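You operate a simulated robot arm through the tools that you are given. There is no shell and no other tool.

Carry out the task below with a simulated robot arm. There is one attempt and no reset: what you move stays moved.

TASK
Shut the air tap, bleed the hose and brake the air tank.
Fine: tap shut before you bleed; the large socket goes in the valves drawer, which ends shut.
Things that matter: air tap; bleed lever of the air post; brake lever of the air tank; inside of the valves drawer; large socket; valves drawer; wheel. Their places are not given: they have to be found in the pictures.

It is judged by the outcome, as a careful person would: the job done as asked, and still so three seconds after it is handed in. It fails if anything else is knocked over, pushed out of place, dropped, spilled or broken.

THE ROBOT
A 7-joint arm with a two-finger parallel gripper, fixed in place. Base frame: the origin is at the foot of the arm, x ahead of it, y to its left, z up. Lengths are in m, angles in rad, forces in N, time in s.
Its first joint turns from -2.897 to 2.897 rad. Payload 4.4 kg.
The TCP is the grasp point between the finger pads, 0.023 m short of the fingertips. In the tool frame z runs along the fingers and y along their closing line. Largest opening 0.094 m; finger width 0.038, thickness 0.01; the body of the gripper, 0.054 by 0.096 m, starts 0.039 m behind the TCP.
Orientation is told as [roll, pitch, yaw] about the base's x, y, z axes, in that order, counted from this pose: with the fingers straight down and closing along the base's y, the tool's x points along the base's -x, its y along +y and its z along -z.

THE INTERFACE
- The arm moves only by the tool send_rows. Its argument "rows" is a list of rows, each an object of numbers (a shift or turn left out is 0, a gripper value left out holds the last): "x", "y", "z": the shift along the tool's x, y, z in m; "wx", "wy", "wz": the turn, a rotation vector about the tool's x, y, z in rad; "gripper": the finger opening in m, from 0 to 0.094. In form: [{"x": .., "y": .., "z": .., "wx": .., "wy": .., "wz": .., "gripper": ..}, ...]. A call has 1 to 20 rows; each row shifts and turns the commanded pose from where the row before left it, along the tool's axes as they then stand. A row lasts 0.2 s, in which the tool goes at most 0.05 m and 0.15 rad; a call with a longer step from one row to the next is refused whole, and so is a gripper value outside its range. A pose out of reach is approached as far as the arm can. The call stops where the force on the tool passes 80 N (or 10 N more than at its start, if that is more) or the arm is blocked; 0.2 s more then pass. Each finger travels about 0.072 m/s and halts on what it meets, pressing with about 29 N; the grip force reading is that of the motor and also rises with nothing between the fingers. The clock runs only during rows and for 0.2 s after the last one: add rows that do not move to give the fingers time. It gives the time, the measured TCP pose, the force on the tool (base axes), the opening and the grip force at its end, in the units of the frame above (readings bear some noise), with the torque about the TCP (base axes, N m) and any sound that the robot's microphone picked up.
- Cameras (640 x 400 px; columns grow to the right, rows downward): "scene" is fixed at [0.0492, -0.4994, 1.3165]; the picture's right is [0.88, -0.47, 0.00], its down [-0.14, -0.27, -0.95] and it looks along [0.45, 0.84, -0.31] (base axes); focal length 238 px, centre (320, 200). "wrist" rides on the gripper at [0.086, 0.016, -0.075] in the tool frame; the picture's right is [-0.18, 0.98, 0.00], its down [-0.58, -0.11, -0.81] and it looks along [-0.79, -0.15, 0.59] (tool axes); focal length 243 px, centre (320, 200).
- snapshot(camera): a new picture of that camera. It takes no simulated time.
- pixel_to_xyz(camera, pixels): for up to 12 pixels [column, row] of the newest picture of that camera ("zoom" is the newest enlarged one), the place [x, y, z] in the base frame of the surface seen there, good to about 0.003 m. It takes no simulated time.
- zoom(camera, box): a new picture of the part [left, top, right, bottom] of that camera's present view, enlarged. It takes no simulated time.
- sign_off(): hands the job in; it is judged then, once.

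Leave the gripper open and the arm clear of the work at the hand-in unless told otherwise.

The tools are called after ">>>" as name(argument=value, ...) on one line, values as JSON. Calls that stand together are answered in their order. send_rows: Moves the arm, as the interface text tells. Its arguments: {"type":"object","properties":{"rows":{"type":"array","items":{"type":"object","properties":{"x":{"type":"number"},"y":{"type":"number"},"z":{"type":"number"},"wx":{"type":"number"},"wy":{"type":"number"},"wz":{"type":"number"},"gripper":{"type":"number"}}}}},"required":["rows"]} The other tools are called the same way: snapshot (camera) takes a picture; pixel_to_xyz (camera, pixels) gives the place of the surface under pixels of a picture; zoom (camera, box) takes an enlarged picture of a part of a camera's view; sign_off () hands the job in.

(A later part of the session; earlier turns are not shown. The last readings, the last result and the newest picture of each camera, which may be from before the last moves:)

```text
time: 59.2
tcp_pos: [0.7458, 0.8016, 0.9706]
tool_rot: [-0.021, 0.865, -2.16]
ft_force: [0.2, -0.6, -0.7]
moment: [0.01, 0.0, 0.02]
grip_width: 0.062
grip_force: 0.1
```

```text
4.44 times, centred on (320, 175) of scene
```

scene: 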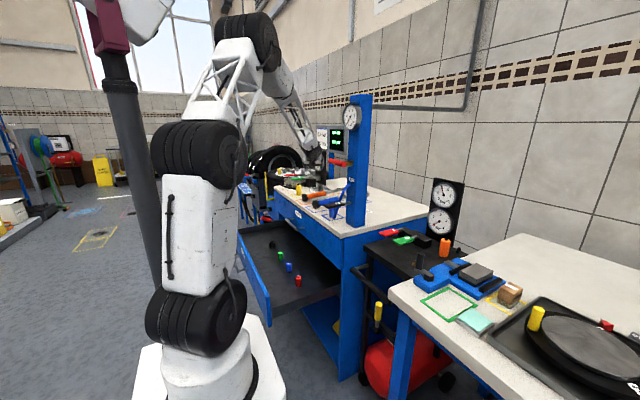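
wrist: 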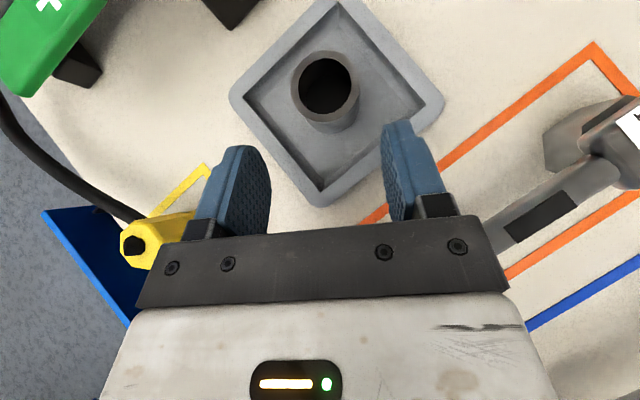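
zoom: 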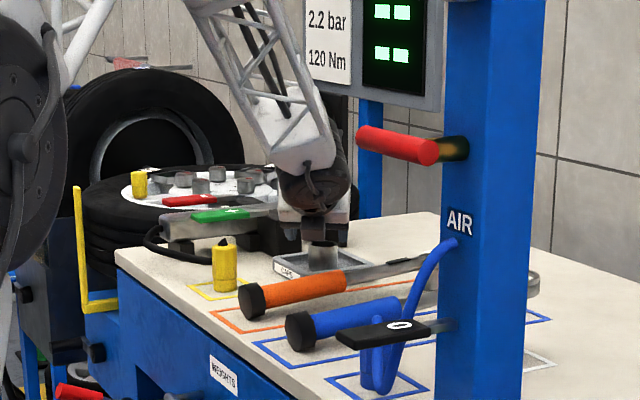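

I re-measure the socket rim from this closer view to refine the alignment.

>>> pixel_to_xyz(camera="wrist", pixels=[[294, 85], [357, 85], [325, 55], [327, 119], [325, 127], [318, 165], [318, 200], [236, 98], [438, 105]])

>>> zoom(camera="wrist", box=[220, 0, 460, 240])

```text
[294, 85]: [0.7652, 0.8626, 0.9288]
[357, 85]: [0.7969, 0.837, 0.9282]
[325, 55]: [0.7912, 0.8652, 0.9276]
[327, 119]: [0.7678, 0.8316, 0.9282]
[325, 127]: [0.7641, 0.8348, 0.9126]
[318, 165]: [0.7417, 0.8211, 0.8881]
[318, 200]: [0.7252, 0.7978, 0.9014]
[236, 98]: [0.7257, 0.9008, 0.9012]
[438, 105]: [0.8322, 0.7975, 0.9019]
```

```text
1.67 times, centred on (340, 120) of wrist
```

zoom: 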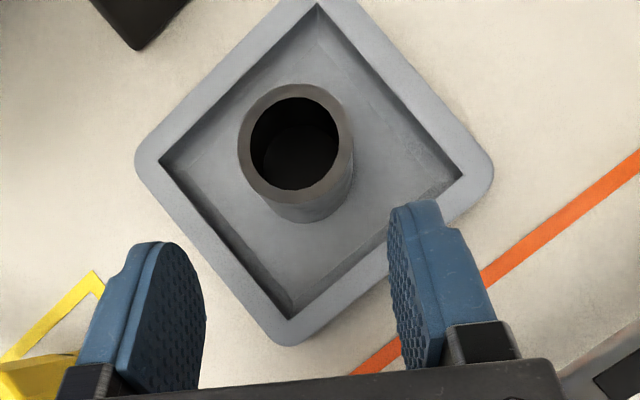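

Centre refined to (0.780, 0.849), rim z 0.928. I advance the remaining 0.077 m straight along the tool and check before closing.

>>> send_rows(rows=[{"z": 0.03, "y": 0.002}, {"z": 0.025}, {"z": 0.021}, {}])

>>> snapshot(camera="wrist")

>>> zoom(camera="scene", box=[280, 150, 360, 210])

```text
time: 60.2
tcp_pos: [0.7758, 0.8488, 0.9207]
tool_rot: [-0.022, 0.865, -2.161]
ft_force: [-0.2, -0.3, 0.7]
moment: [-0.04, 0.04, -0.04]
grip_width: 0.0621
grip_force: 0.0
```

```text
taken
```

wrist: 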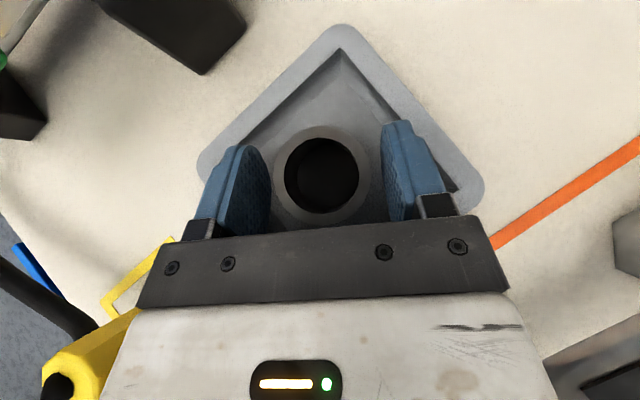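

```text
6.67 times, centred on (320, 180) of scene
```

zoom: 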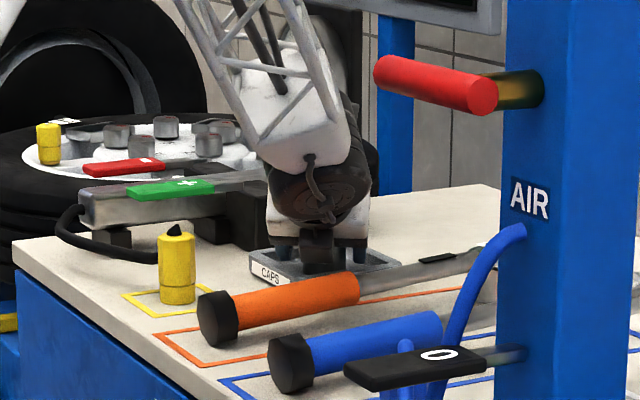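

The socket sits between the fingers. A 3 mm centring shift, then I close on it.

>>> send_rows(rows=[{"y": 0.003}, {"gripper": 0.03}, {}, {}, {}])

>>> snapshot(camera="wrist")

```text
time: 61.4
tcp_pos: [0.78, 0.8449, 0.9212]
tool_rot: [-0.023, 0.865, -2.16]
ft_force: [0.5, -1.2, 2.4]
moment: [-0.08, -0.09, 0.01]
grip_width: 0.0431
grip_force: 28.8
```

```text
taken
```

wrist: 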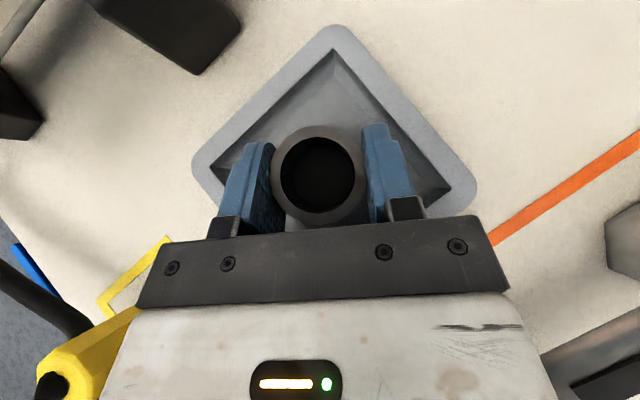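

Gripped at 0.043 m. I lift straight up (base z) by 0.06 in small steps and check it comes along.

>>> send_rows(rows=[{"x": 0.0114, "z": -0.0097}, {"x": 0.0152, "z": -0.013}, {"x": 0.0228, "z": -0.0195}, {}])

>>> snapshot(camera="wrist")

>>> zoom(camera="scene", box=[280, 150, 360, 210])

```text
time: 62.4
tcp_pos: [0.778, 0.8471, 0.9852]
tool_rot: [-0.023, 0.864, -2.16]
ft_force: [0.2, 0.0, -1.6]
moment: [-0.03, 0.03, 0.02]
grip_width: 0.0428
grip_force: 28.6
```

```text
taken
```

wrist: 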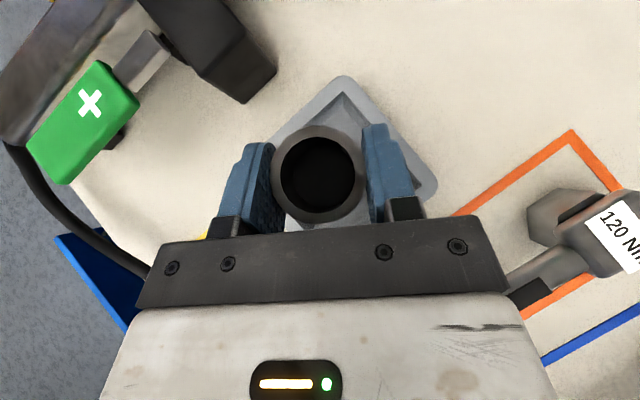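

```text
6.67 times, centred on (320, 180) of scene
```

zoom: 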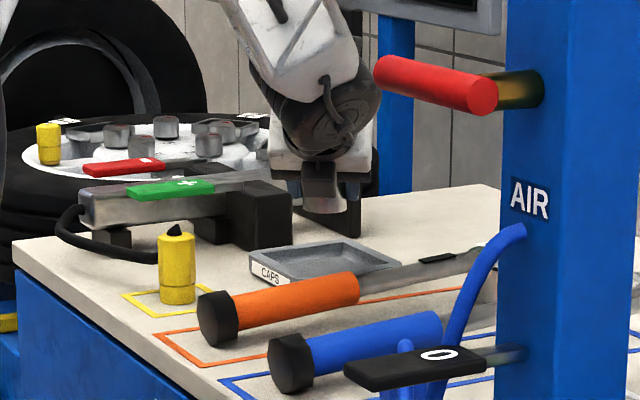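

The socket is off the tray, upright in the grip. I raise it 0.10 m, then turn the tool +0.41 rad about the vertical (keeping the socket upright) so the wrist has room on the way to the drawer.

>>> send_rows(rows=[{"x": 0.0254, "z": -0.0216}, {"x": 0.0254, "z": -0.0216}, {"x": 0.0254, "z": -0.0216}, {"wx": 0.104, "wz": -0.0887}, {"wx": 0.104, "wz": -0.0887}, {"wx": 0.104, "wz": -0.0887}, {}])

>>> snapshot(camera="wrist")

```text
time: 64.0
tcp_pos: [0.7824, 0.8454, 1.0852]
tool_rot: [-0.02, 0.872, -1.748]
ft_force: [-0.8, -0.1, -0.5]
moment: [-0.02, -0.02, 0.0]
grip_width: 0.0433
grip_force: 28.7
```

```text
taken
```

wrist: 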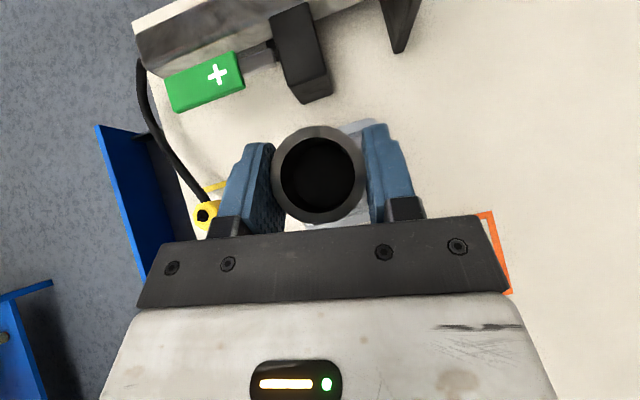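

Now I carry the socket over to above the drawer at about (0.43, 0.93, 1.085).

>>> send_rows(rows=[{"x": 0.0017, "y": -0.0452, "z": 0.0021}, {"x": 0.0017, "y": -0.0452, "z": 0.0021}, {"x": 0.0017, "y": -0.0452, "z": 0.0021}, {"x": 0.0017, "y": -0.0452, "z": 0.0021}, {"x": 0.0017, "y": -0.0452, "z": 0.0021}, {"x": 0.0017, "y": -0.0452, "z": 0.0021}, {"x": 0.0017, "y": -0.0452, "z": 0.0021}, {"x": 0.0017, "y": -0.0452, "z": 0.0021}, {}])

>>> snapshot(camera="wrist")

>>> snapshot(camera="scene")

```text
time: 66.0
tcp_pos: [0.4282, 0.9272, 1.089]
tool_rot: [-0.02, 0.871, -1.749]
ft_force: [-0.7, 0.9, -0.4]
moment: [-0.05, 0.02, 0.0]
grip_width: 0.0431
grip_force: 29.5
```

```text
taken
```

wrist: 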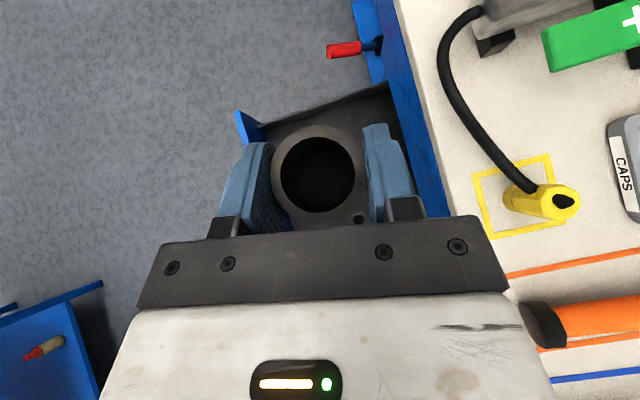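

```text
taken
```

scene: 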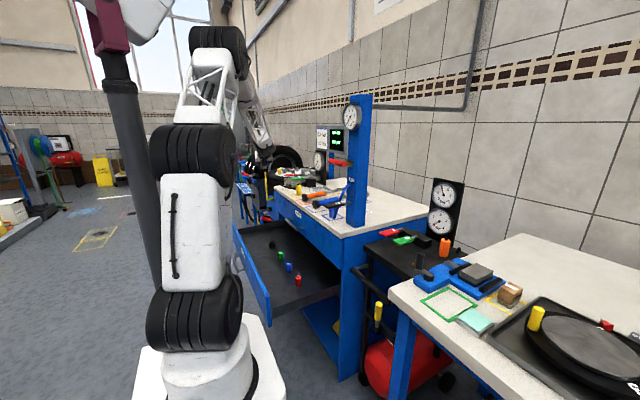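

I measure the drawer floor and its walls around the spot below.

>>> pixel_to_xyz(camera="wrist", pixels=[[340, 115], [378, 110], [290, 128], [385, 95], [300, 121], [262, 138], [247, 120], [358, 218], [405, 140], [430, 120], [290, 224]])

>>> zoom(camera="wrist", box=[220, 60, 460, 240])

```text
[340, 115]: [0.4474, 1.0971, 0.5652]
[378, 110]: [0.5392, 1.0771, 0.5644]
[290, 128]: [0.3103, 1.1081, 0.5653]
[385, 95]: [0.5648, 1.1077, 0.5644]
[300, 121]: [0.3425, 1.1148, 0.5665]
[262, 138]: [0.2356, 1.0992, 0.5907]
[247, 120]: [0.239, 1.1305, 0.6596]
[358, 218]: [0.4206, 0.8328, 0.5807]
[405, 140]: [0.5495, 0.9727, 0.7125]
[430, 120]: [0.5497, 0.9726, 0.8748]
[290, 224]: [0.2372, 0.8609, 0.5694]
```

```text
2.22 times, centred on (340, 150) of wrist
```

zoom: 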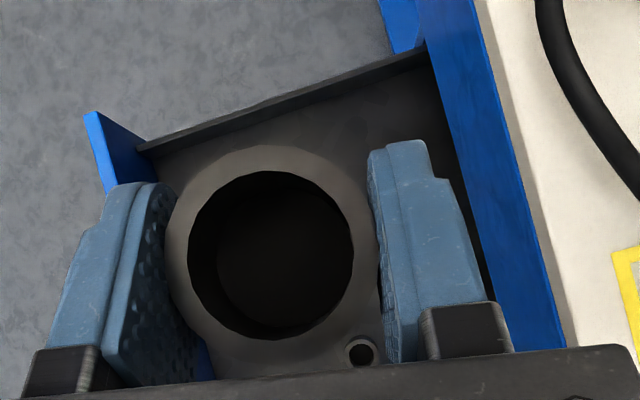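

Floor z≈0.565, walls well clear. I lower straight down to about z=0.66 and look again.

>>> send_rows(rows=[{"x": -0.0367, "z": 0.0309}, {"x": -0.0367, "z": 0.0309}, {"x": -0.0367, "z": 0.0309}, {"x": -0.0367, "z": 0.0309}, {"x": -0.0367, "z": 0.0309}, {"x": -0.0367, "z": 0.0309}, {"x": -0.0367, "z": 0.0309}, {"x": -0.0367, "z": 0.0309}, {"x": -0.03, "z": 0.0252}, {}])

>>> snapshot(camera="wrist")

>>> snapshot(camera="scene")

```text
time: 68.2
tcp_pos: [0.4233, 0.9244, 0.6647]
tool_rot: [-0.022, 0.871, -1.75]
ft_force: [0.4, 0.2, -0.6]
moment: [-0.02, 0.04, 0.01]
grip_width: 0.0433
grip_force: 29.2
```

```text
taken
```

wrist: 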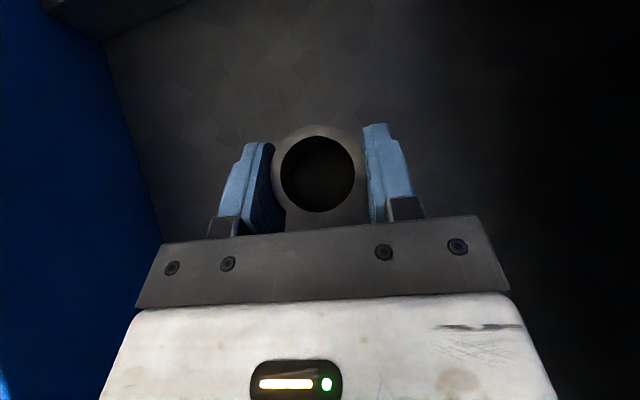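

```text
taken
```

scene: 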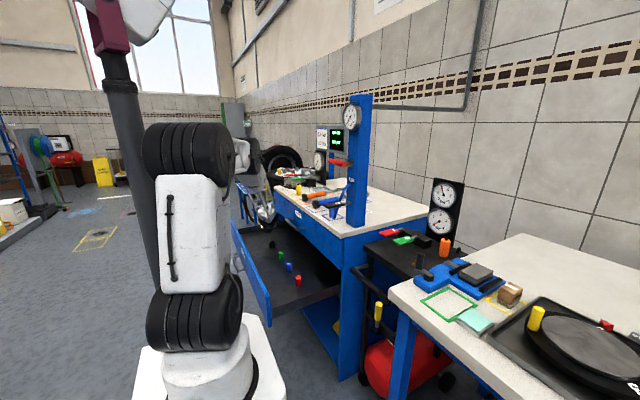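

>>> zoom(camera="scene", box=[230, 180, 310, 260])

>>> pixel_to_xyz(camera="scene", pixels=[[270, 243], [271, 246], [270, 249], [260, 225], [285, 225]])

```text
5.00 times, centred on (270, 220) of scene
```

zoom: 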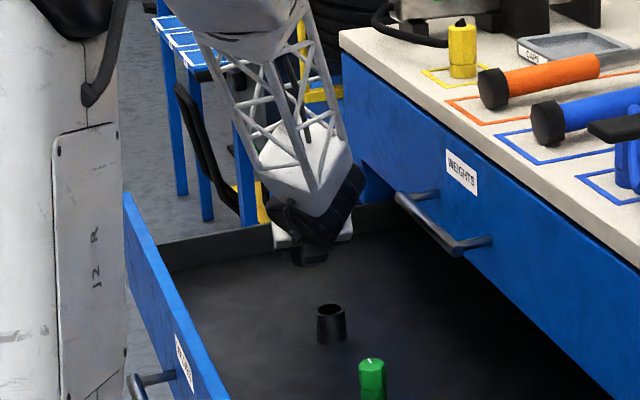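

```text
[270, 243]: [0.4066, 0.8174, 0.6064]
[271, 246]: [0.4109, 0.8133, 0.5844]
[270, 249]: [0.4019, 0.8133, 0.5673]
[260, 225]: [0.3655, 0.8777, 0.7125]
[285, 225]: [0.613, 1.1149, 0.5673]
```

Clear of the black tube and the panel. I lower the last stretch: to z≈0.605, then feel for the floor in 3 mm steps.

>>> send_rows(rows=[{"x": -0.0168, "z": 0.0142}, {"x": -0.0168, "z": 0.0142}, {"x": -0.0112, "z": 0.0094}, {}])

>>> zoom(camera="scene", box=[230, 200, 300, 260])

```text
time: 69.2
tcp_pos: [0.4213, 0.9245, 0.6083]
tool_rot: [-0.02, 0.87, -1.75]
ft_force: [-0.7, -0.7, -1.1]
moment: [0.03, 0.02, 0.0]
grip_width: 0.0428
grip_force: 28.7
```

```text
6.67 times, centred on (265, 230) of scene
```

zoom: 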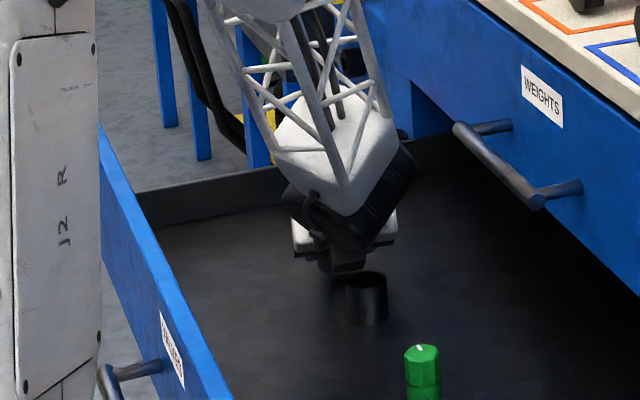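

I check whether the dark part of the wrist near the black tube has clearance.

>>> pixel_to_xyz(camera="scene", pixels=[[268, 239], [266, 239], [270, 238], [264, 236], [272, 236], [271, 244], [275, 248], [272, 241]])

>>> zoom(camera="scene", box=[255, 225, 285, 255])

```text
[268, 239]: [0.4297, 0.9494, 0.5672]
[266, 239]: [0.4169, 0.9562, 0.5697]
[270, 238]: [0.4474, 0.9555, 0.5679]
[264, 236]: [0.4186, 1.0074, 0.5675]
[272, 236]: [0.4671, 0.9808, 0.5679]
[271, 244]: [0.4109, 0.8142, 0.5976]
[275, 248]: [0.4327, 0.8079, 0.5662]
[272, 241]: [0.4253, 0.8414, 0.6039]
```

```text
13.33 times, centred on (270, 240) of scene
```

zoom: 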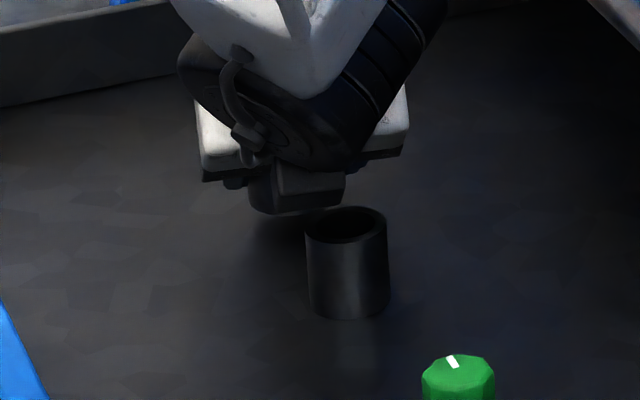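

The socket is right above the floor with clear distance to the black tube. I feel down in 3 mm steps.

>>> send_rows(rows=[{"x": -0.0023, "z": 0.0019}, {"x": -0.0023, "z": 0.0019}, {}])

```text
time: 70.0
tcp_pos: [0.4213, 0.9266, 0.6033]
tool_rot: [-0.021, 0.871, -1.748]
ft_force: [1.2, 2.1, 4.9]
moment: [-0.39, -0.01, -0.01]
grip_width: 0.0429
grip_force: 28.8
```

Contact (5 N up): the socket stands on the floor. I open the fingers gently to 0.062.

>>> send_rows(rows=[{"x": -0.0008, "z": 0.0006}, {"gripper": 0.05}, {}, {"gripper": 0.066}, {}, {}])

>>> snapshot(camera="wrist")

```text
time: 71.4
tcp_pos: [0.4209, 0.9266, 0.6027]
tool_rot: [-0.02, 0.872, -1.749]
ft_force: [-0.1, 5.3, 12.3]
moment: [-1.0, -0.02, -0.01]
grip_width: 0.066
grip_force: 0.0
```

```text
taken
```

wrist: 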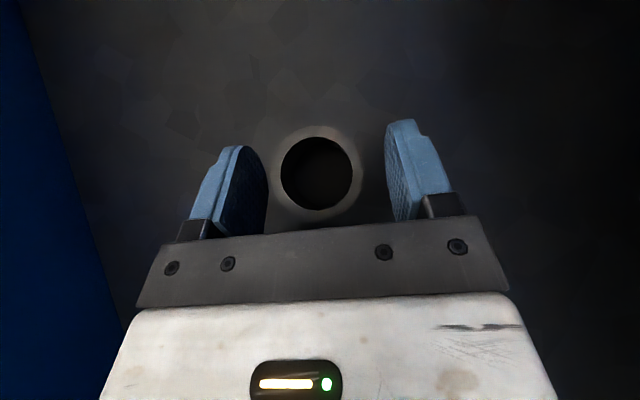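

The socket is released. A residual 12 N with a moment suggests the hand's underside is touching the black tube's rim, so I lift straight up right away.

>>> send_rows(rows=[{"x": 0.0077, "z": -0.0064}, {"x": 0.0153, "z": -0.0129}, {"x": 0.023, "z": -0.0193}, {"x": 0.0306, "z": -0.0257}, {"x": 0.0306, "z": -0.0257}, {}])

>>> snapshot(camera="wrist")

>>> zoom(camera="scene", box=[230, 200, 320, 290])

```text
time: 72.8
tcp_pos: [0.4228, 0.9251, 0.7413]
tool_rot: [-0.02, 0.872, -1.751]
ft_force: [0.7, -0.4, 0.3]
moment: [-0.01, 0.05, 0.01]
grip_width: 0.0659
grip_force: 0.0
```

```text
taken
```

wrist: 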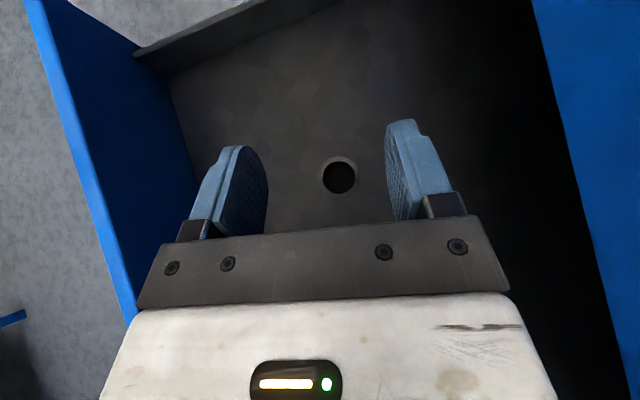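

```text
4.44 times, centred on (275, 245) of scene
```

zoom: 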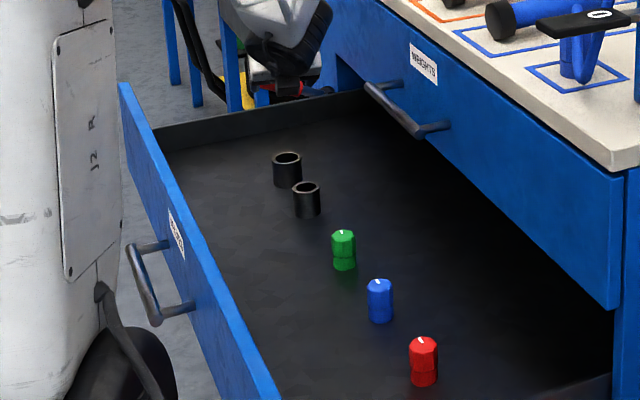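

Both tubes stand upright in the drawer, black one unmoved. Next I rise, come back toward the robot, and re-orient so I can push the drawer shut from the front with the tool tilted forward.

>>> send_rows(rows=[{"x": 0.0344, "z": -0.0289}, {"x": 0.0344, "z": -0.0289}, {"x": 0.0344, "z": -0.0289}, {"x": 0.0344, "z": -0.0289}, {"x": 0.0344, "z": -0.0289}, {"x": 0.0344, "z": -0.0289}, {"x": 0.0344, "z": -0.0289}, {"x": -0.0269, "y": -0.0102, "z": -0.032}, {"x": -0.0269, "y": -0.0102, "z": -0.032}, {"x": -0.0269, "y": -0.0102, "z": -0.032}, {"x": -0.0269, "y": -0.0102, "z": -0.032}, {"x": -0.0269, "y": -0.0102, "z": -0.032}, {"x": -0.0269, "y": -0.0102, "z": -0.032}, {"x": -0.0269, "y": -0.0102, "z": -0.032}])

>>> send_rows(rows=[{"wy": -0.1453}, {"wy": -0.1453}, {"wy": -0.1453}, {"wy": -0.1453}, {"wy": -0.1453}, {"wy": -0.1453}, {}])

>>> send_rows(rows=[{"wz": -0.146}, {"wz": -0.146}, {"wz": -0.146}, {"wz": -0.146}, {"wz": -0.146}, {"wz": -0.146}, {"wz": -0.146}, {"wz": -0.146}, {"wz": -0.146}, {"wz": -0.146}, {"wz": -0.146}, {"wz": -0.145}])

>>> snapshot(camera="wrist")

>>> snapshot(camera="scene")

```text
time: 75.8
tcp_pos: [0.3069, 0.6474, 1.0581]
tool_rot: [-0.019, 0.873, -1.748]
ft_force: [0.4, -0.7, 0.3]
moment: [0.03, 0.03, -0.01]
grip_width: 0.0661
grip_force: 0.1
```

```text
time: 77.4
tcp_pos: [0.3105, 0.6487, 1.0576]
tool_rot: [-0.015, -0.003, -1.734]
ft_force: [-0.8, -0.1, 0.6]
moment: [-0.04, 0.02, -0.01]
grip_width: 0.0661
grip_force: 0.1
```

```text
time: 80.0
tcp_pos: [0.3103, 0.6479, 1.0581]
tool_rot: [0.0, 0.015, 0.021]
ft_force: [0.5, -0.4, -0.5]
moment: [0.04, 0.0, 0.0]
grip_width: 0.0658
grip_force: 0.0
```

```text
taken
```

wrist: 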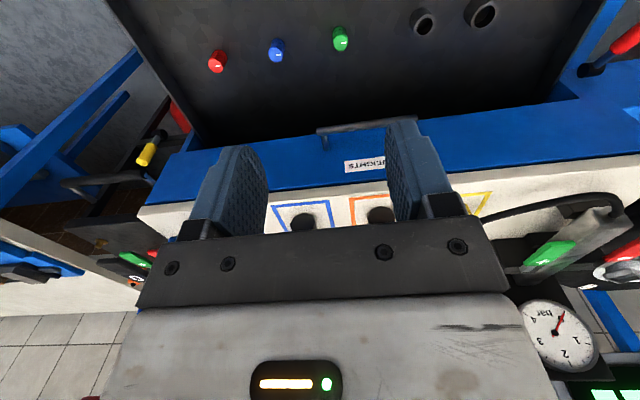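

```text
taken
```

scene: 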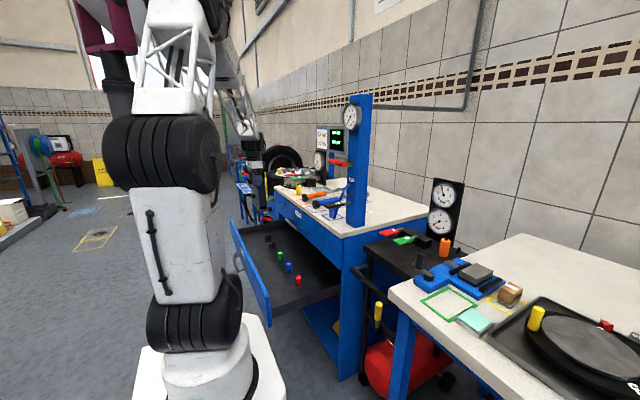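

All five items stand in the drawer. I measure the upper drawer's handle and the socket, so the push stays clear.

>>> pixel_to_xyz(camera="wrist", pixels=[[320, 132], [350, 127], [380, 123], [325, 145], [300, 160], [483, 14], [424, 22], [200, 165], [560, 115], [500, 130]])

>>> pixel_to_xyz(camera="scene", pixels=[[238, 262], [241, 270], [236, 255], [240, 240], [255, 275], [262, 300], [258, 285], [266, 312], [232, 225], [243, 252]])

>>> zoom(camera="scene", box=[222, 210, 302, 320])

```text
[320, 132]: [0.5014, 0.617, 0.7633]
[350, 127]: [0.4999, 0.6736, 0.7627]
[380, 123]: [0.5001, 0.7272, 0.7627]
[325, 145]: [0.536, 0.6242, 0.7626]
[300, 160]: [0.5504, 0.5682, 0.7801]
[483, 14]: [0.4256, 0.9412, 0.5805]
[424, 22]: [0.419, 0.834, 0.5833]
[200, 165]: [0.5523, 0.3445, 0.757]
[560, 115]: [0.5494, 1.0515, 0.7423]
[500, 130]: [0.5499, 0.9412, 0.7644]
```

```text
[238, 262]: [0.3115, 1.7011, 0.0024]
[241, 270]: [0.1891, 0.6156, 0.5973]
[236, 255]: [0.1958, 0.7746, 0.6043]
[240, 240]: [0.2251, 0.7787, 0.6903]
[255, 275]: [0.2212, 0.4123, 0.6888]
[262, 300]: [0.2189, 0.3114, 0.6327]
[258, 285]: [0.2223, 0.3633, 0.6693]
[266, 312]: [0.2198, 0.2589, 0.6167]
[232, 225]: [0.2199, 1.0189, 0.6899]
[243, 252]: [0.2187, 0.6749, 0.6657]
```

```text
3.64 times, centred on (262, 265) of scene
```

zoom: 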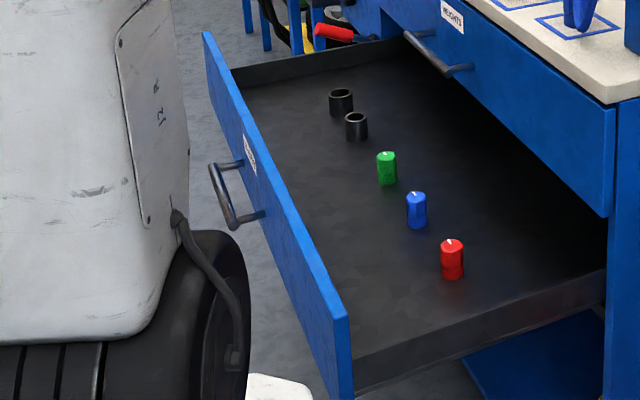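

Front panel face x≈0.219, top z 0.69; lower handle y 0.615–0.775; upper handle y 0.617–0.76 at x=0.50. I'll push at y≈0.50 with closed fingertips, tool tilted forward. First the tilt, then move to (0.15, 0.50).

>>> send_rows(rows=[{"wy": -0.148, "gripper": 0.0}, {"wy": -0.148}, {"wy": -0.148}, {"wy": -0.148}, {"wy": -0.148}, {"x": 0.0234, "y": -0.0296, "z": -0.0218}, {"x": 0.0234, "y": -0.0296, "z": -0.0218}, {"x": 0.0234, "y": -0.0296, "z": -0.0218}, {"x": 0.0234, "y": -0.0296, "z": -0.0218}, {"x": 0.0234, "y": -0.0296, "z": -0.0218}, {}])

>>> snapshot(camera="scene")

>>> snapshot(camera="wrist")

```text
time: 82.6
tcp_pos: [0.1889, 0.4823, 1.028]
tool_rot: [-0.076, -0.723, -0.008]
ft_force: [-0.3, 0.4, 0.2]
moment: [0.03, -0.04, -0.01]
grip_width: 0.0001
grip_force: 28.7
stopped in row 11: the arm was blocked; the commanded pose is now the measured one
```

```text
taken
```

scene: 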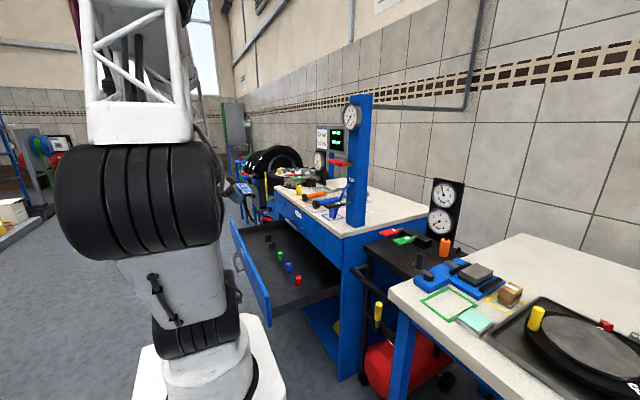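

```text
taken
```

wrist: 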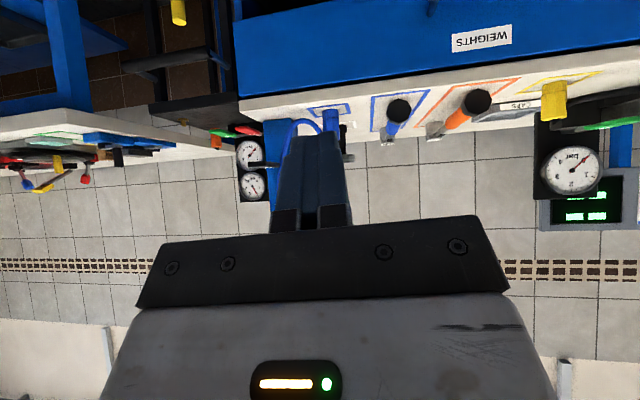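

The arm cannot tilt forward that close in (joint limit). Plan instead: push the drawer most of the way with the tool pointing down, then finish with the tilted tool where it's farther out. First back to level at x≈0.30.

>>> send_rows(rows=[{"x": -0.0275, "z": 0.0243}, {"x": -0.0275, "z": 0.0243}, {"x": -0.0275, "z": 0.0243}, {"wy": 0.1446}, {"wy": 0.1446}, {"wy": 0.1446}, {"wy": 0.1446}, {"wy": 0.1446}, {"wx": -0.076}, {}])

```text
time: 84.8
tcp_pos: [0.295, 0.4798, 1.0298]
tool_rot: [0.023, -0.001, -0.048]
ft_force: [-0.3, -0.1, 0.4]
moment: [-0.03, 0.0, -0.03]
grip_width: 0.0
grip_force: 29.2
```

Level again. Now I move in front of the panel to (0.16, 0.50), then descend in steps.

>>> send_rows(rows=[{"wz": -0.048, "wx": 0.023}, {"x": 0.045, "y": 0.007}, {"x": 0.045, "y": 0.007}, {"x": 0.045, "y": 0.006}, {}])

>>> send_rows(rows=[{"z": 0.045}, {"z": 0.045}, {"z": 0.045}, {"z": 0.045}, {"z": 0.045}, {"z": 0.045}, {"z": 0.045}, {"z": 0.04}, {}])

>>> snapshot(camera="scene")

>>> snapshot(camera="wrist")

```text
time: 86.2
tcp_pos: [0.1676, 0.4922, 1.006]
tool_rot: [-0.048, 0.012, -0.024]
ft_force: [1.1, 0.4, -0.5]
moment: [-0.02, 0.01, 0.03]
grip_width: 0.0
grip_force: 28.5
stopped in row 5: the arm was blocked; the commanded pose is now the measured one
```

```text
time: 88.2
tcp_pos: [0.1618, 0.4805, 0.652]
tool_rot: [-0.041, 0.009, -0.02]
ft_force: [0.3, -0.2, -0.4]
moment: [-0.01, 0.03, 0.01]
grip_width: 0.0
grip_force: 29.1
```

```text
taken
```

scene: 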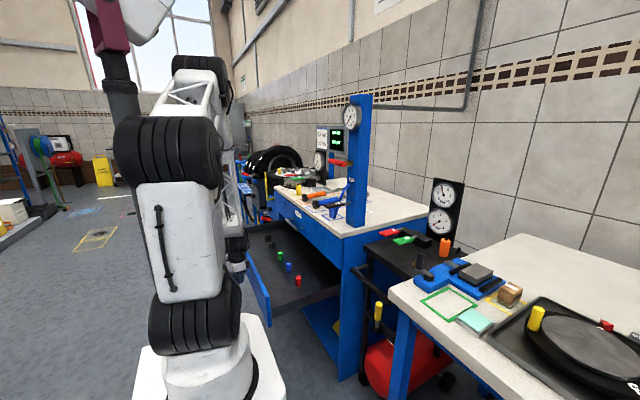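

```text
taken
```

wrist: 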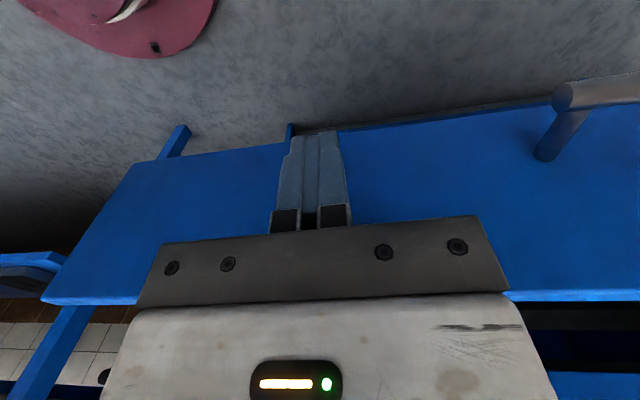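

In front of the panel at (0.162, 0.48). I raise 12 mm so the hand body stays above the panel's top edge, then push slowly toward +x, watching the force.

>>> send_rows(rows=[{"z": -0.012}, {"x": -0.015}, {"x": -0.012}, {"x": -0.008}, {"x": -0.006}, {"x": -0.006}, {"x": -0.006}, {"x": -0.006}, {"x": -0.008}])

>>> zoom(camera="scene", box=[220, 200, 340, 330])

```text
time: 90.2
tcp_pos: [0.229, 0.4764, 0.6653]
tool_rot: [-0.041, 0.008, -0.018]
ft_force: [0.2, -0.3, 0.8]
moment: [-0.01, 0.01, 0.04]
grip_width: 0.0001
grip_force: 28.8
```

```text
3.08 times, centred on (280, 265) of scene
```

zoom: 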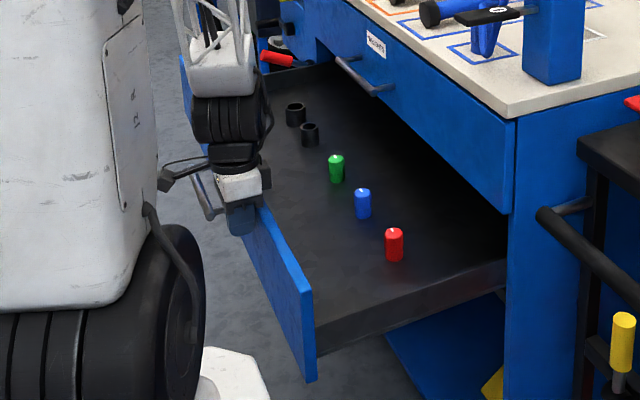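

The drawer slides in with almost no force, contents upright. I continue at 0.012 m per row.

>>> send_rows(rows=[{"x": -0.01}, {"x": -0.012}, {"x": -0.012}, {"x": -0.012}, {"x": -0.012}, {"x": -0.012}, {"x": -0.012}, {"x": -0.012}, {"x": -0.012}, {"x": -0.012}, {"x": -0.012}, {"x": -0.012}, {"x": -0.01}])

>>> snapshot(camera="scene")

>>> zoom(camera="scene", box=[230, 190, 350, 320])

```text
time: 93.0
tcp_pos: [0.3807, 0.4785, 0.6625]
tool_rot: [-0.041, 0.009, -0.02]
ft_force: [-0.2, 0.3, -0.7]
moment: [0.0, 0.03, 0.0]
grip_width: 0.0
grip_force: 28.9
```

```text
taken
```

scene: 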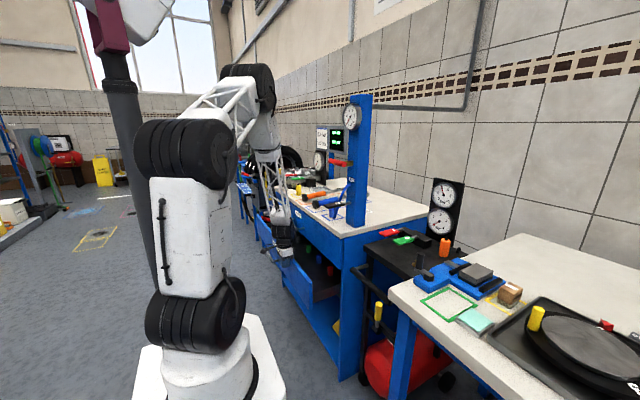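

```text
3.08 times, centred on (290, 255) of scene
```

zoom: 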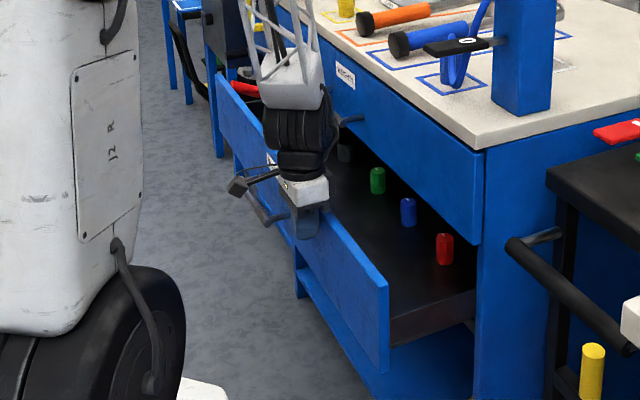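

Panel at about x=0.40. I push on to about x=0.475, still clear of the upper drawer's front (0.55).

>>> send_rows(rows=[{"x": -0.01}, {"x": -0.012}, {"x": -0.012}, {"x": -0.012}, {"x": -0.012}, {"x": -0.01}, {"x": -0.006}])

>>> send_rows(rows=[{"x": 0.03}, {"x": 0.03}, {"wy": -0.13}, {"wy": -0.13}, {"wy": -0.13}, {"wy": -0.13}, {"wy": -0.13}, {}])

>>> zoom(camera="scene", box=[230, 190, 350, 320])

>>> snapshot(camera="wrist")

```text
time: 94.6
tcp_pos: [0.4556, 0.4743, 0.6626]
tool_rot: [-0.04, 0.008, -0.02]
ft_force: [0.1, 1.1, -1.0]
moment: [0.03, -0.02, 0.04]
grip_width: 0.0
grip_force: 29.3
```

```text
time: 96.4
tcp_pos: [0.3945, 0.4761, 0.6632]
tool_rot: [-0.049, -0.641, 0.011]
ft_force: [-0.1, -0.5, -0.1]
moment: [-0.03, 0.0, 0.02]
grip_width: 0.0001
grip_force: 28.5
```

```text
3.08 times, centred on (290, 255) of scene
```

zoom: 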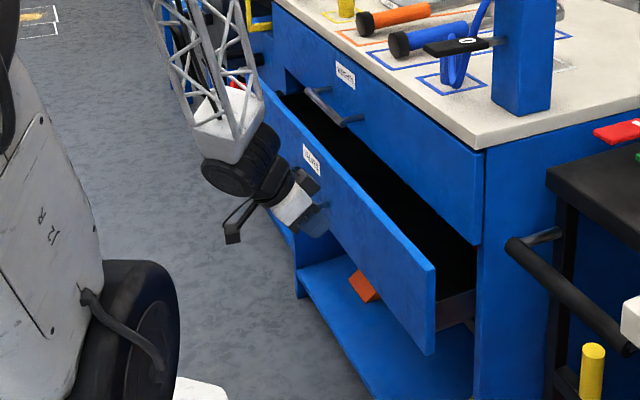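

```text
taken
```

wrist: 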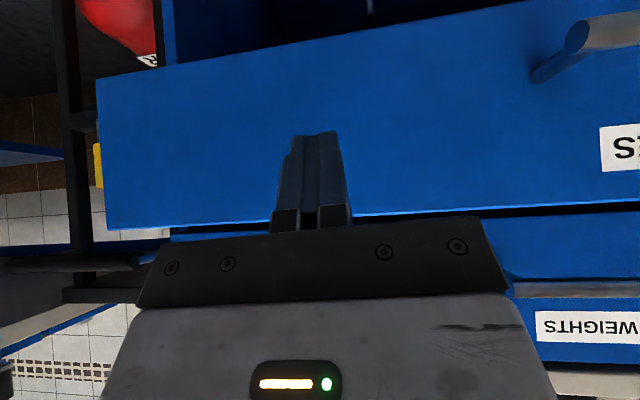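

The tilt works here. I push the panel the rest of the way, slowly.

>>> send_rows(rows=[{"x": -0.016, "z": 0.012}, {"x": -0.016, "z": 0.012}, {"x": -0.0096, "z": 0.0072}, {"x": -0.0096, "z": 0.0072}, {"x": -0.0096, "z": 0.0072}, {"x": -0.0096, "z": 0.0072}, {"x": -0.0096, "z": 0.0072}, {"x": -0.0064, "z": 0.0048}])

>>> zoom(camera="scene", box=[230, 190, 350, 320])

```text
time: 98.2
tcp_pos: [0.5041, 0.472, 0.6618]
tool_rot: [-0.049, -0.641, 0.011]
ft_force: [0.3, 0.0, 0.4]
moment: [0.03, 0.05, -0.02]
grip_width: 0.0
grip_force: 29.0
```

```text
3.08 times, centred on (290, 255) of scene
```

zoom: 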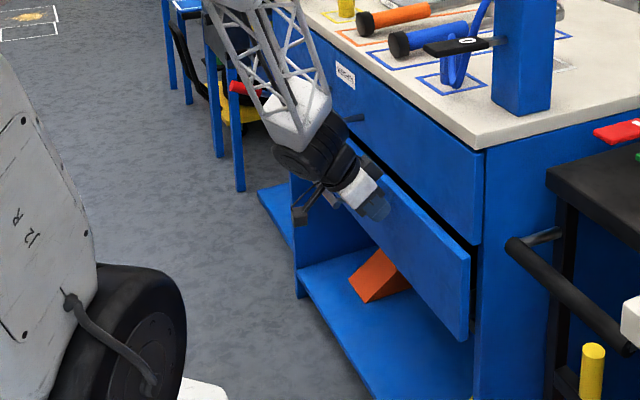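

Almost in. I continue in small steps until I feel the stop.

>>> send_rows(rows=[{"x": -0.0048, "z": 0.0036}, {"x": -0.0048, "z": 0.0036}, {"x": -0.004, "z": 0.003}, {"x": -0.004, "z": 0.003}, {}])

>>> zoom(camera="scene", box=[250, 190, 350, 300])

```text
time: 99.2
tcp_pos: [0.5224, 0.4725, 0.6614]
tool_rot: [-0.051, -0.639, 0.012]
ft_force: [-27.0, 0.0, 11.7]
moment: [0.06, -0.17, 0.03]
grip_width: 0.0005
grip_force: 28.4
stopped in row 5: the force on the tool passed its limit at 111 N (the readings are from after the stop); the commanded pose is now the measured one
```

```text
3.64 times, centred on (300, 245) of scene
```

zoom: 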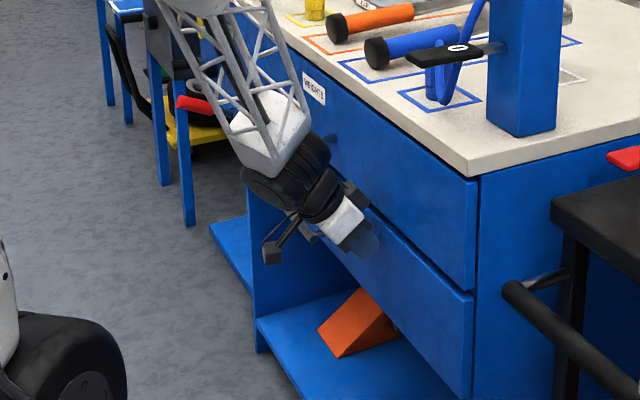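

The drawer hit its end stop (panel flush at x≈0.55). I back away and check that it stays shut.

>>> send_rows(rows=[{"x": 0.012, "z": -0.009}, {"x": 0.032, "z": -0.024}, {"x": 0.032, "z": -0.024}, {"x": 0.032, "z": -0.024}, {"x": 0.032, "z": -0.024}, {}])

>>> snapshot(camera="scene")

>>> snapshot(camera="wrist")

>>> zoom(camera="scene", box=[250, 190, 370, 300])

```text
time: 100.6
tcp_pos: [0.3446, 0.476, 0.6634]
tool_rot: [-0.049, -0.639, 0.013]
ft_force: [1.1, 0.0, -0.1]
moment: [-0.03, 0.01, -0.01]
grip_width: 0.0
grip_force: 29.0
```

```text
taken
```

scene: 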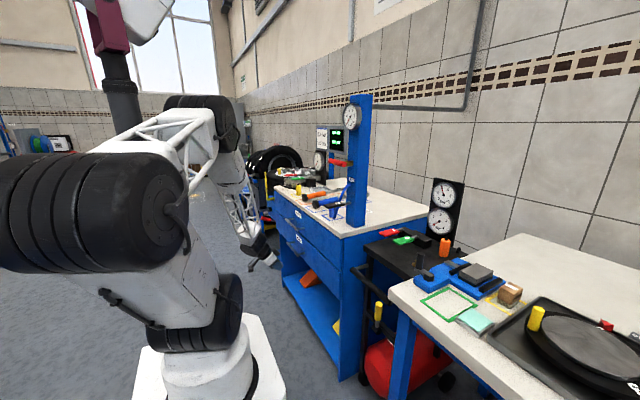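

```text
taken
```

wrist: 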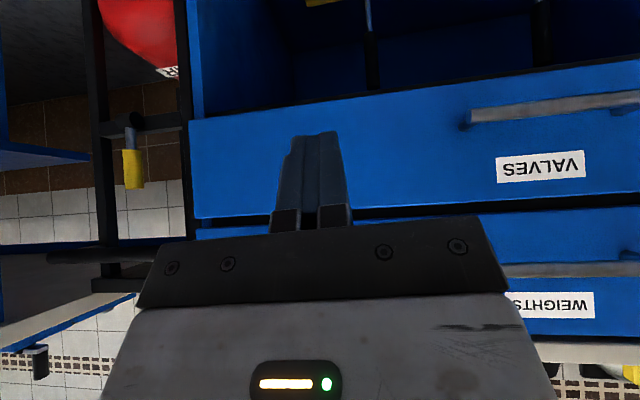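

```text
3.64 times, centred on (310, 245) of scene
```

zoom: 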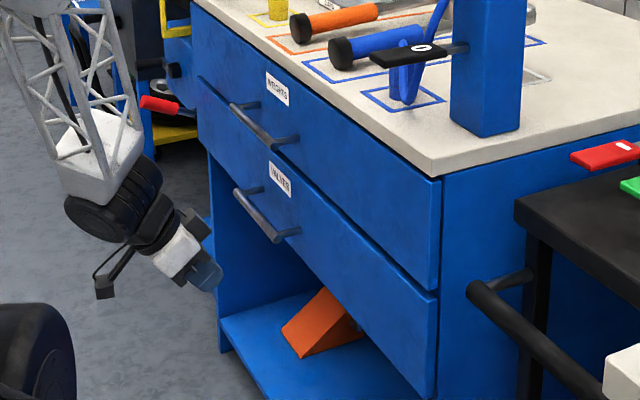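

The VALVES drawer is flush shut. Now the brake: I move to about (0.42, 0.08, 0.75) in front of the cart for a close look at the lever.

>>> send_rows(rows=[{"x": -0.0124, "y": -0.044, "z": -0.0028}, {"x": -0.0124, "y": -0.044, "z": -0.0028}, {"x": -0.0124, "y": -0.044, "z": -0.0028}, {"x": -0.0124, "y": -0.044, "z": -0.0028}, {"x": -0.0124, "y": -0.044, "z": -0.0028}, {"x": -0.0124, "y": -0.044, "z": -0.0028}, {"x": -0.0124, "y": -0.044, "z": -0.0028}, {"x": -0.0124, "y": -0.044, "z": -0.0028}, {"x": -0.0124, "y": -0.044, "z": -0.0028}, {}])

>>> snapshot(camera="wrist")

>>> snapshot(camera="scene")

```text
time: 102.8
tcp_pos: [0.4156, 0.0805, 0.7654]
tool_rot: [-0.051, -0.639, 0.015]
ft_force: [-0.4, -0.4, 0.3]
moment: [0.01, -0.03, 0.0]
grip_width: 0.0002
grip_force: 29.1
```

```text
taken
```

wrist: 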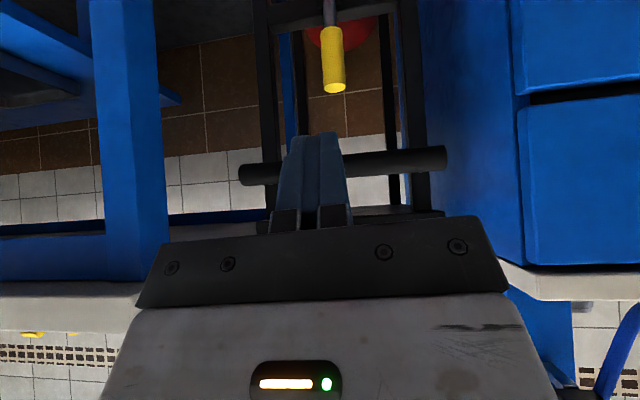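

```text
taken
```

scene: 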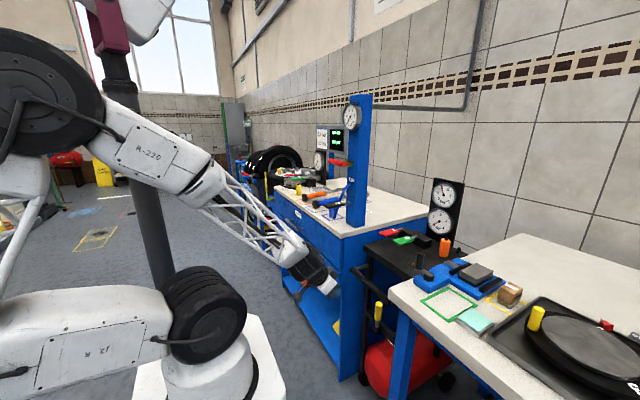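

I see the yellow grip at (333,60), the push bar at row ~165. I measure them.

>>> pixel_to_xyz(camera="wrist", pixels=[[334, 86], [333, 60], [331, 35], [323, 55], [344, 58], [329, 12], [255, 172], [435, 158], [375, 163], [270, 60], [415, 60], [100, 250]])

>>> zoom(camera="wrist", box=[260, 0, 420, 100])

```text
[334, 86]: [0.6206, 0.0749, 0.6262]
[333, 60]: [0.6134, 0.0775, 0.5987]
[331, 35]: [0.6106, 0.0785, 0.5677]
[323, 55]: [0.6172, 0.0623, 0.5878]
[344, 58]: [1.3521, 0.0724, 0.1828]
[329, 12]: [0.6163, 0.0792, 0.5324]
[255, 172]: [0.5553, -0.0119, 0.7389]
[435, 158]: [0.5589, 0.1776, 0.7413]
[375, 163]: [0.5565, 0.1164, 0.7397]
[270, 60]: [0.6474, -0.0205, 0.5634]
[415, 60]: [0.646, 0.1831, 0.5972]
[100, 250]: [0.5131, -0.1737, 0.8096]
```

```text
4.00 times, centred on (340, 50) of wrist
```

zoom: 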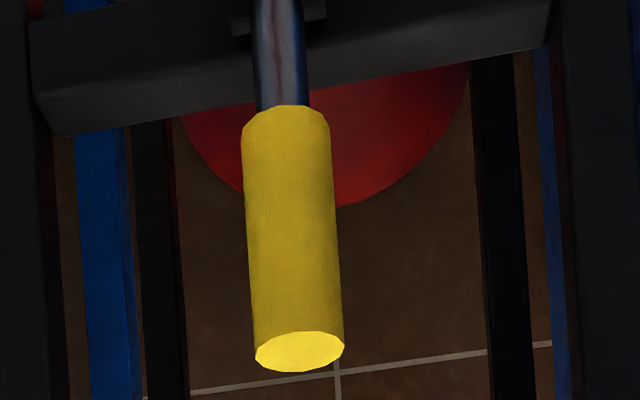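

The grip centre is about (0.624, 0.0765), z 0.555–0.63. I go down and forward to (0.486, 0.077, 0.60), staying below and behind the push bar, and level the small roll.

>>> send_rows(rows=[{"x": 0.0105, "y": -0.001, "z": 0.0436, "gripper": 0.06}, {"x": 0.0105, "y": -0.001, "z": 0.0436}, {"x": 0.0105, "y": -0.001, "z": 0.0436}, {"x": 0.0105, "y": -0.001, "z": 0.0436}, {"wx": -0.041, "wz": 0.03}, {}])

>>> send_rows(rows=[{"wy": -0.112}, {"wy": -0.112}, {"wy": -0.112}, {"wy": -0.112}, {"wy": -0.112}, {}])

>>> snapshot(camera="wrist")

>>> snapshot(camera="scene")

```text
time: 104.2
tcp_pos: [0.4873, 0.0695, 0.6011]
tool_rot: [0.012, -0.639, -0.024]
ft_force: [-0.5, -0.5, -0.6]
moment: [0.0, 0.02, 0.01]
grip_width: 0.06
grip_force: 0.0
```

```text
time: 105.6
tcp_pos: [0.4972, 0.1127, 0.6583]
tool_rot: [-0.059, -1.191, 0.028]
ft_force: [-0.4, 0.0, 0.6]
moment: [-0.01, 0.01, -0.04]
grip_width: 0.0599
grip_force: 0.0
out of reach, approached as far as the arm can: row 2, 3, 4, 5
```

```text
taken
```

wrist: 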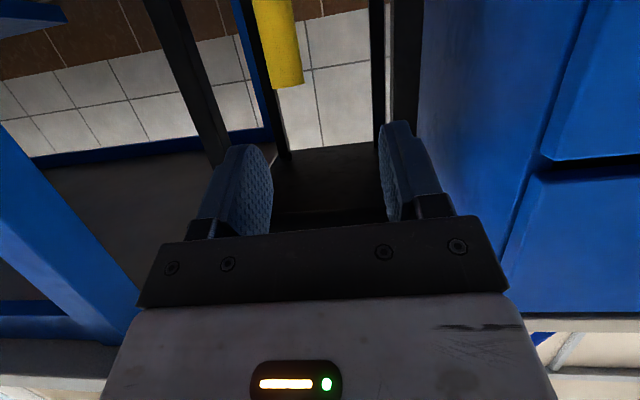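

```text
taken
```

scene: 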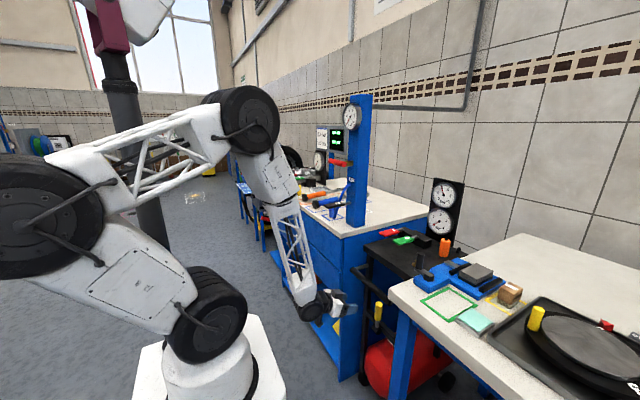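

The arm can't quite hold that pitch this close in (TCP drifted). I rotate back a bit to pitch ≈ −0.9 and check the pose.

>>> send_rows(rows=[{"wy": 0.1}, {"wy": 0.1}, {"wy": 0.1}, {}, {}])

>>> snapshot(camera="wrist")

>>> snapshot(camera="scene")

```text
time: 106.8
tcp_pos: [0.4964, 0.1109, 0.6595]
tool_rot: [0.014, -0.899, -0.032]
ft_force: [0.1, 0.6, 0.3]
moment: [-0.01, 0.04, -0.01]
grip_width: 0.06
grip_force: 0.0
```

```text
taken
```

wrist: 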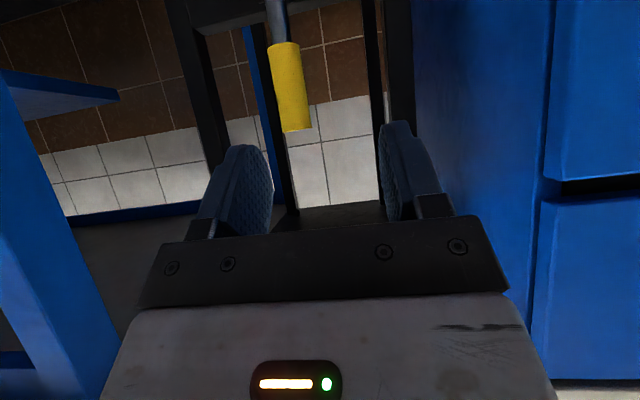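

```text
taken
```

scene: 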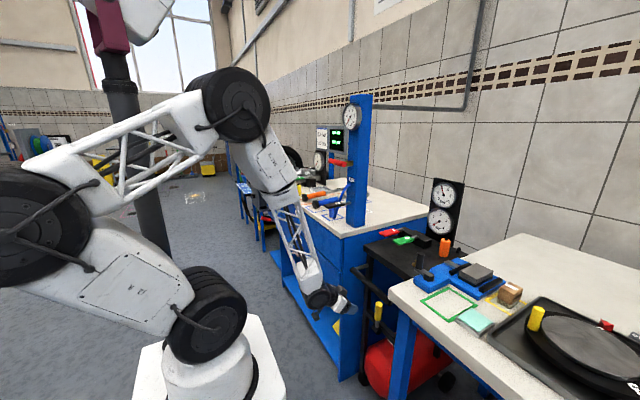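

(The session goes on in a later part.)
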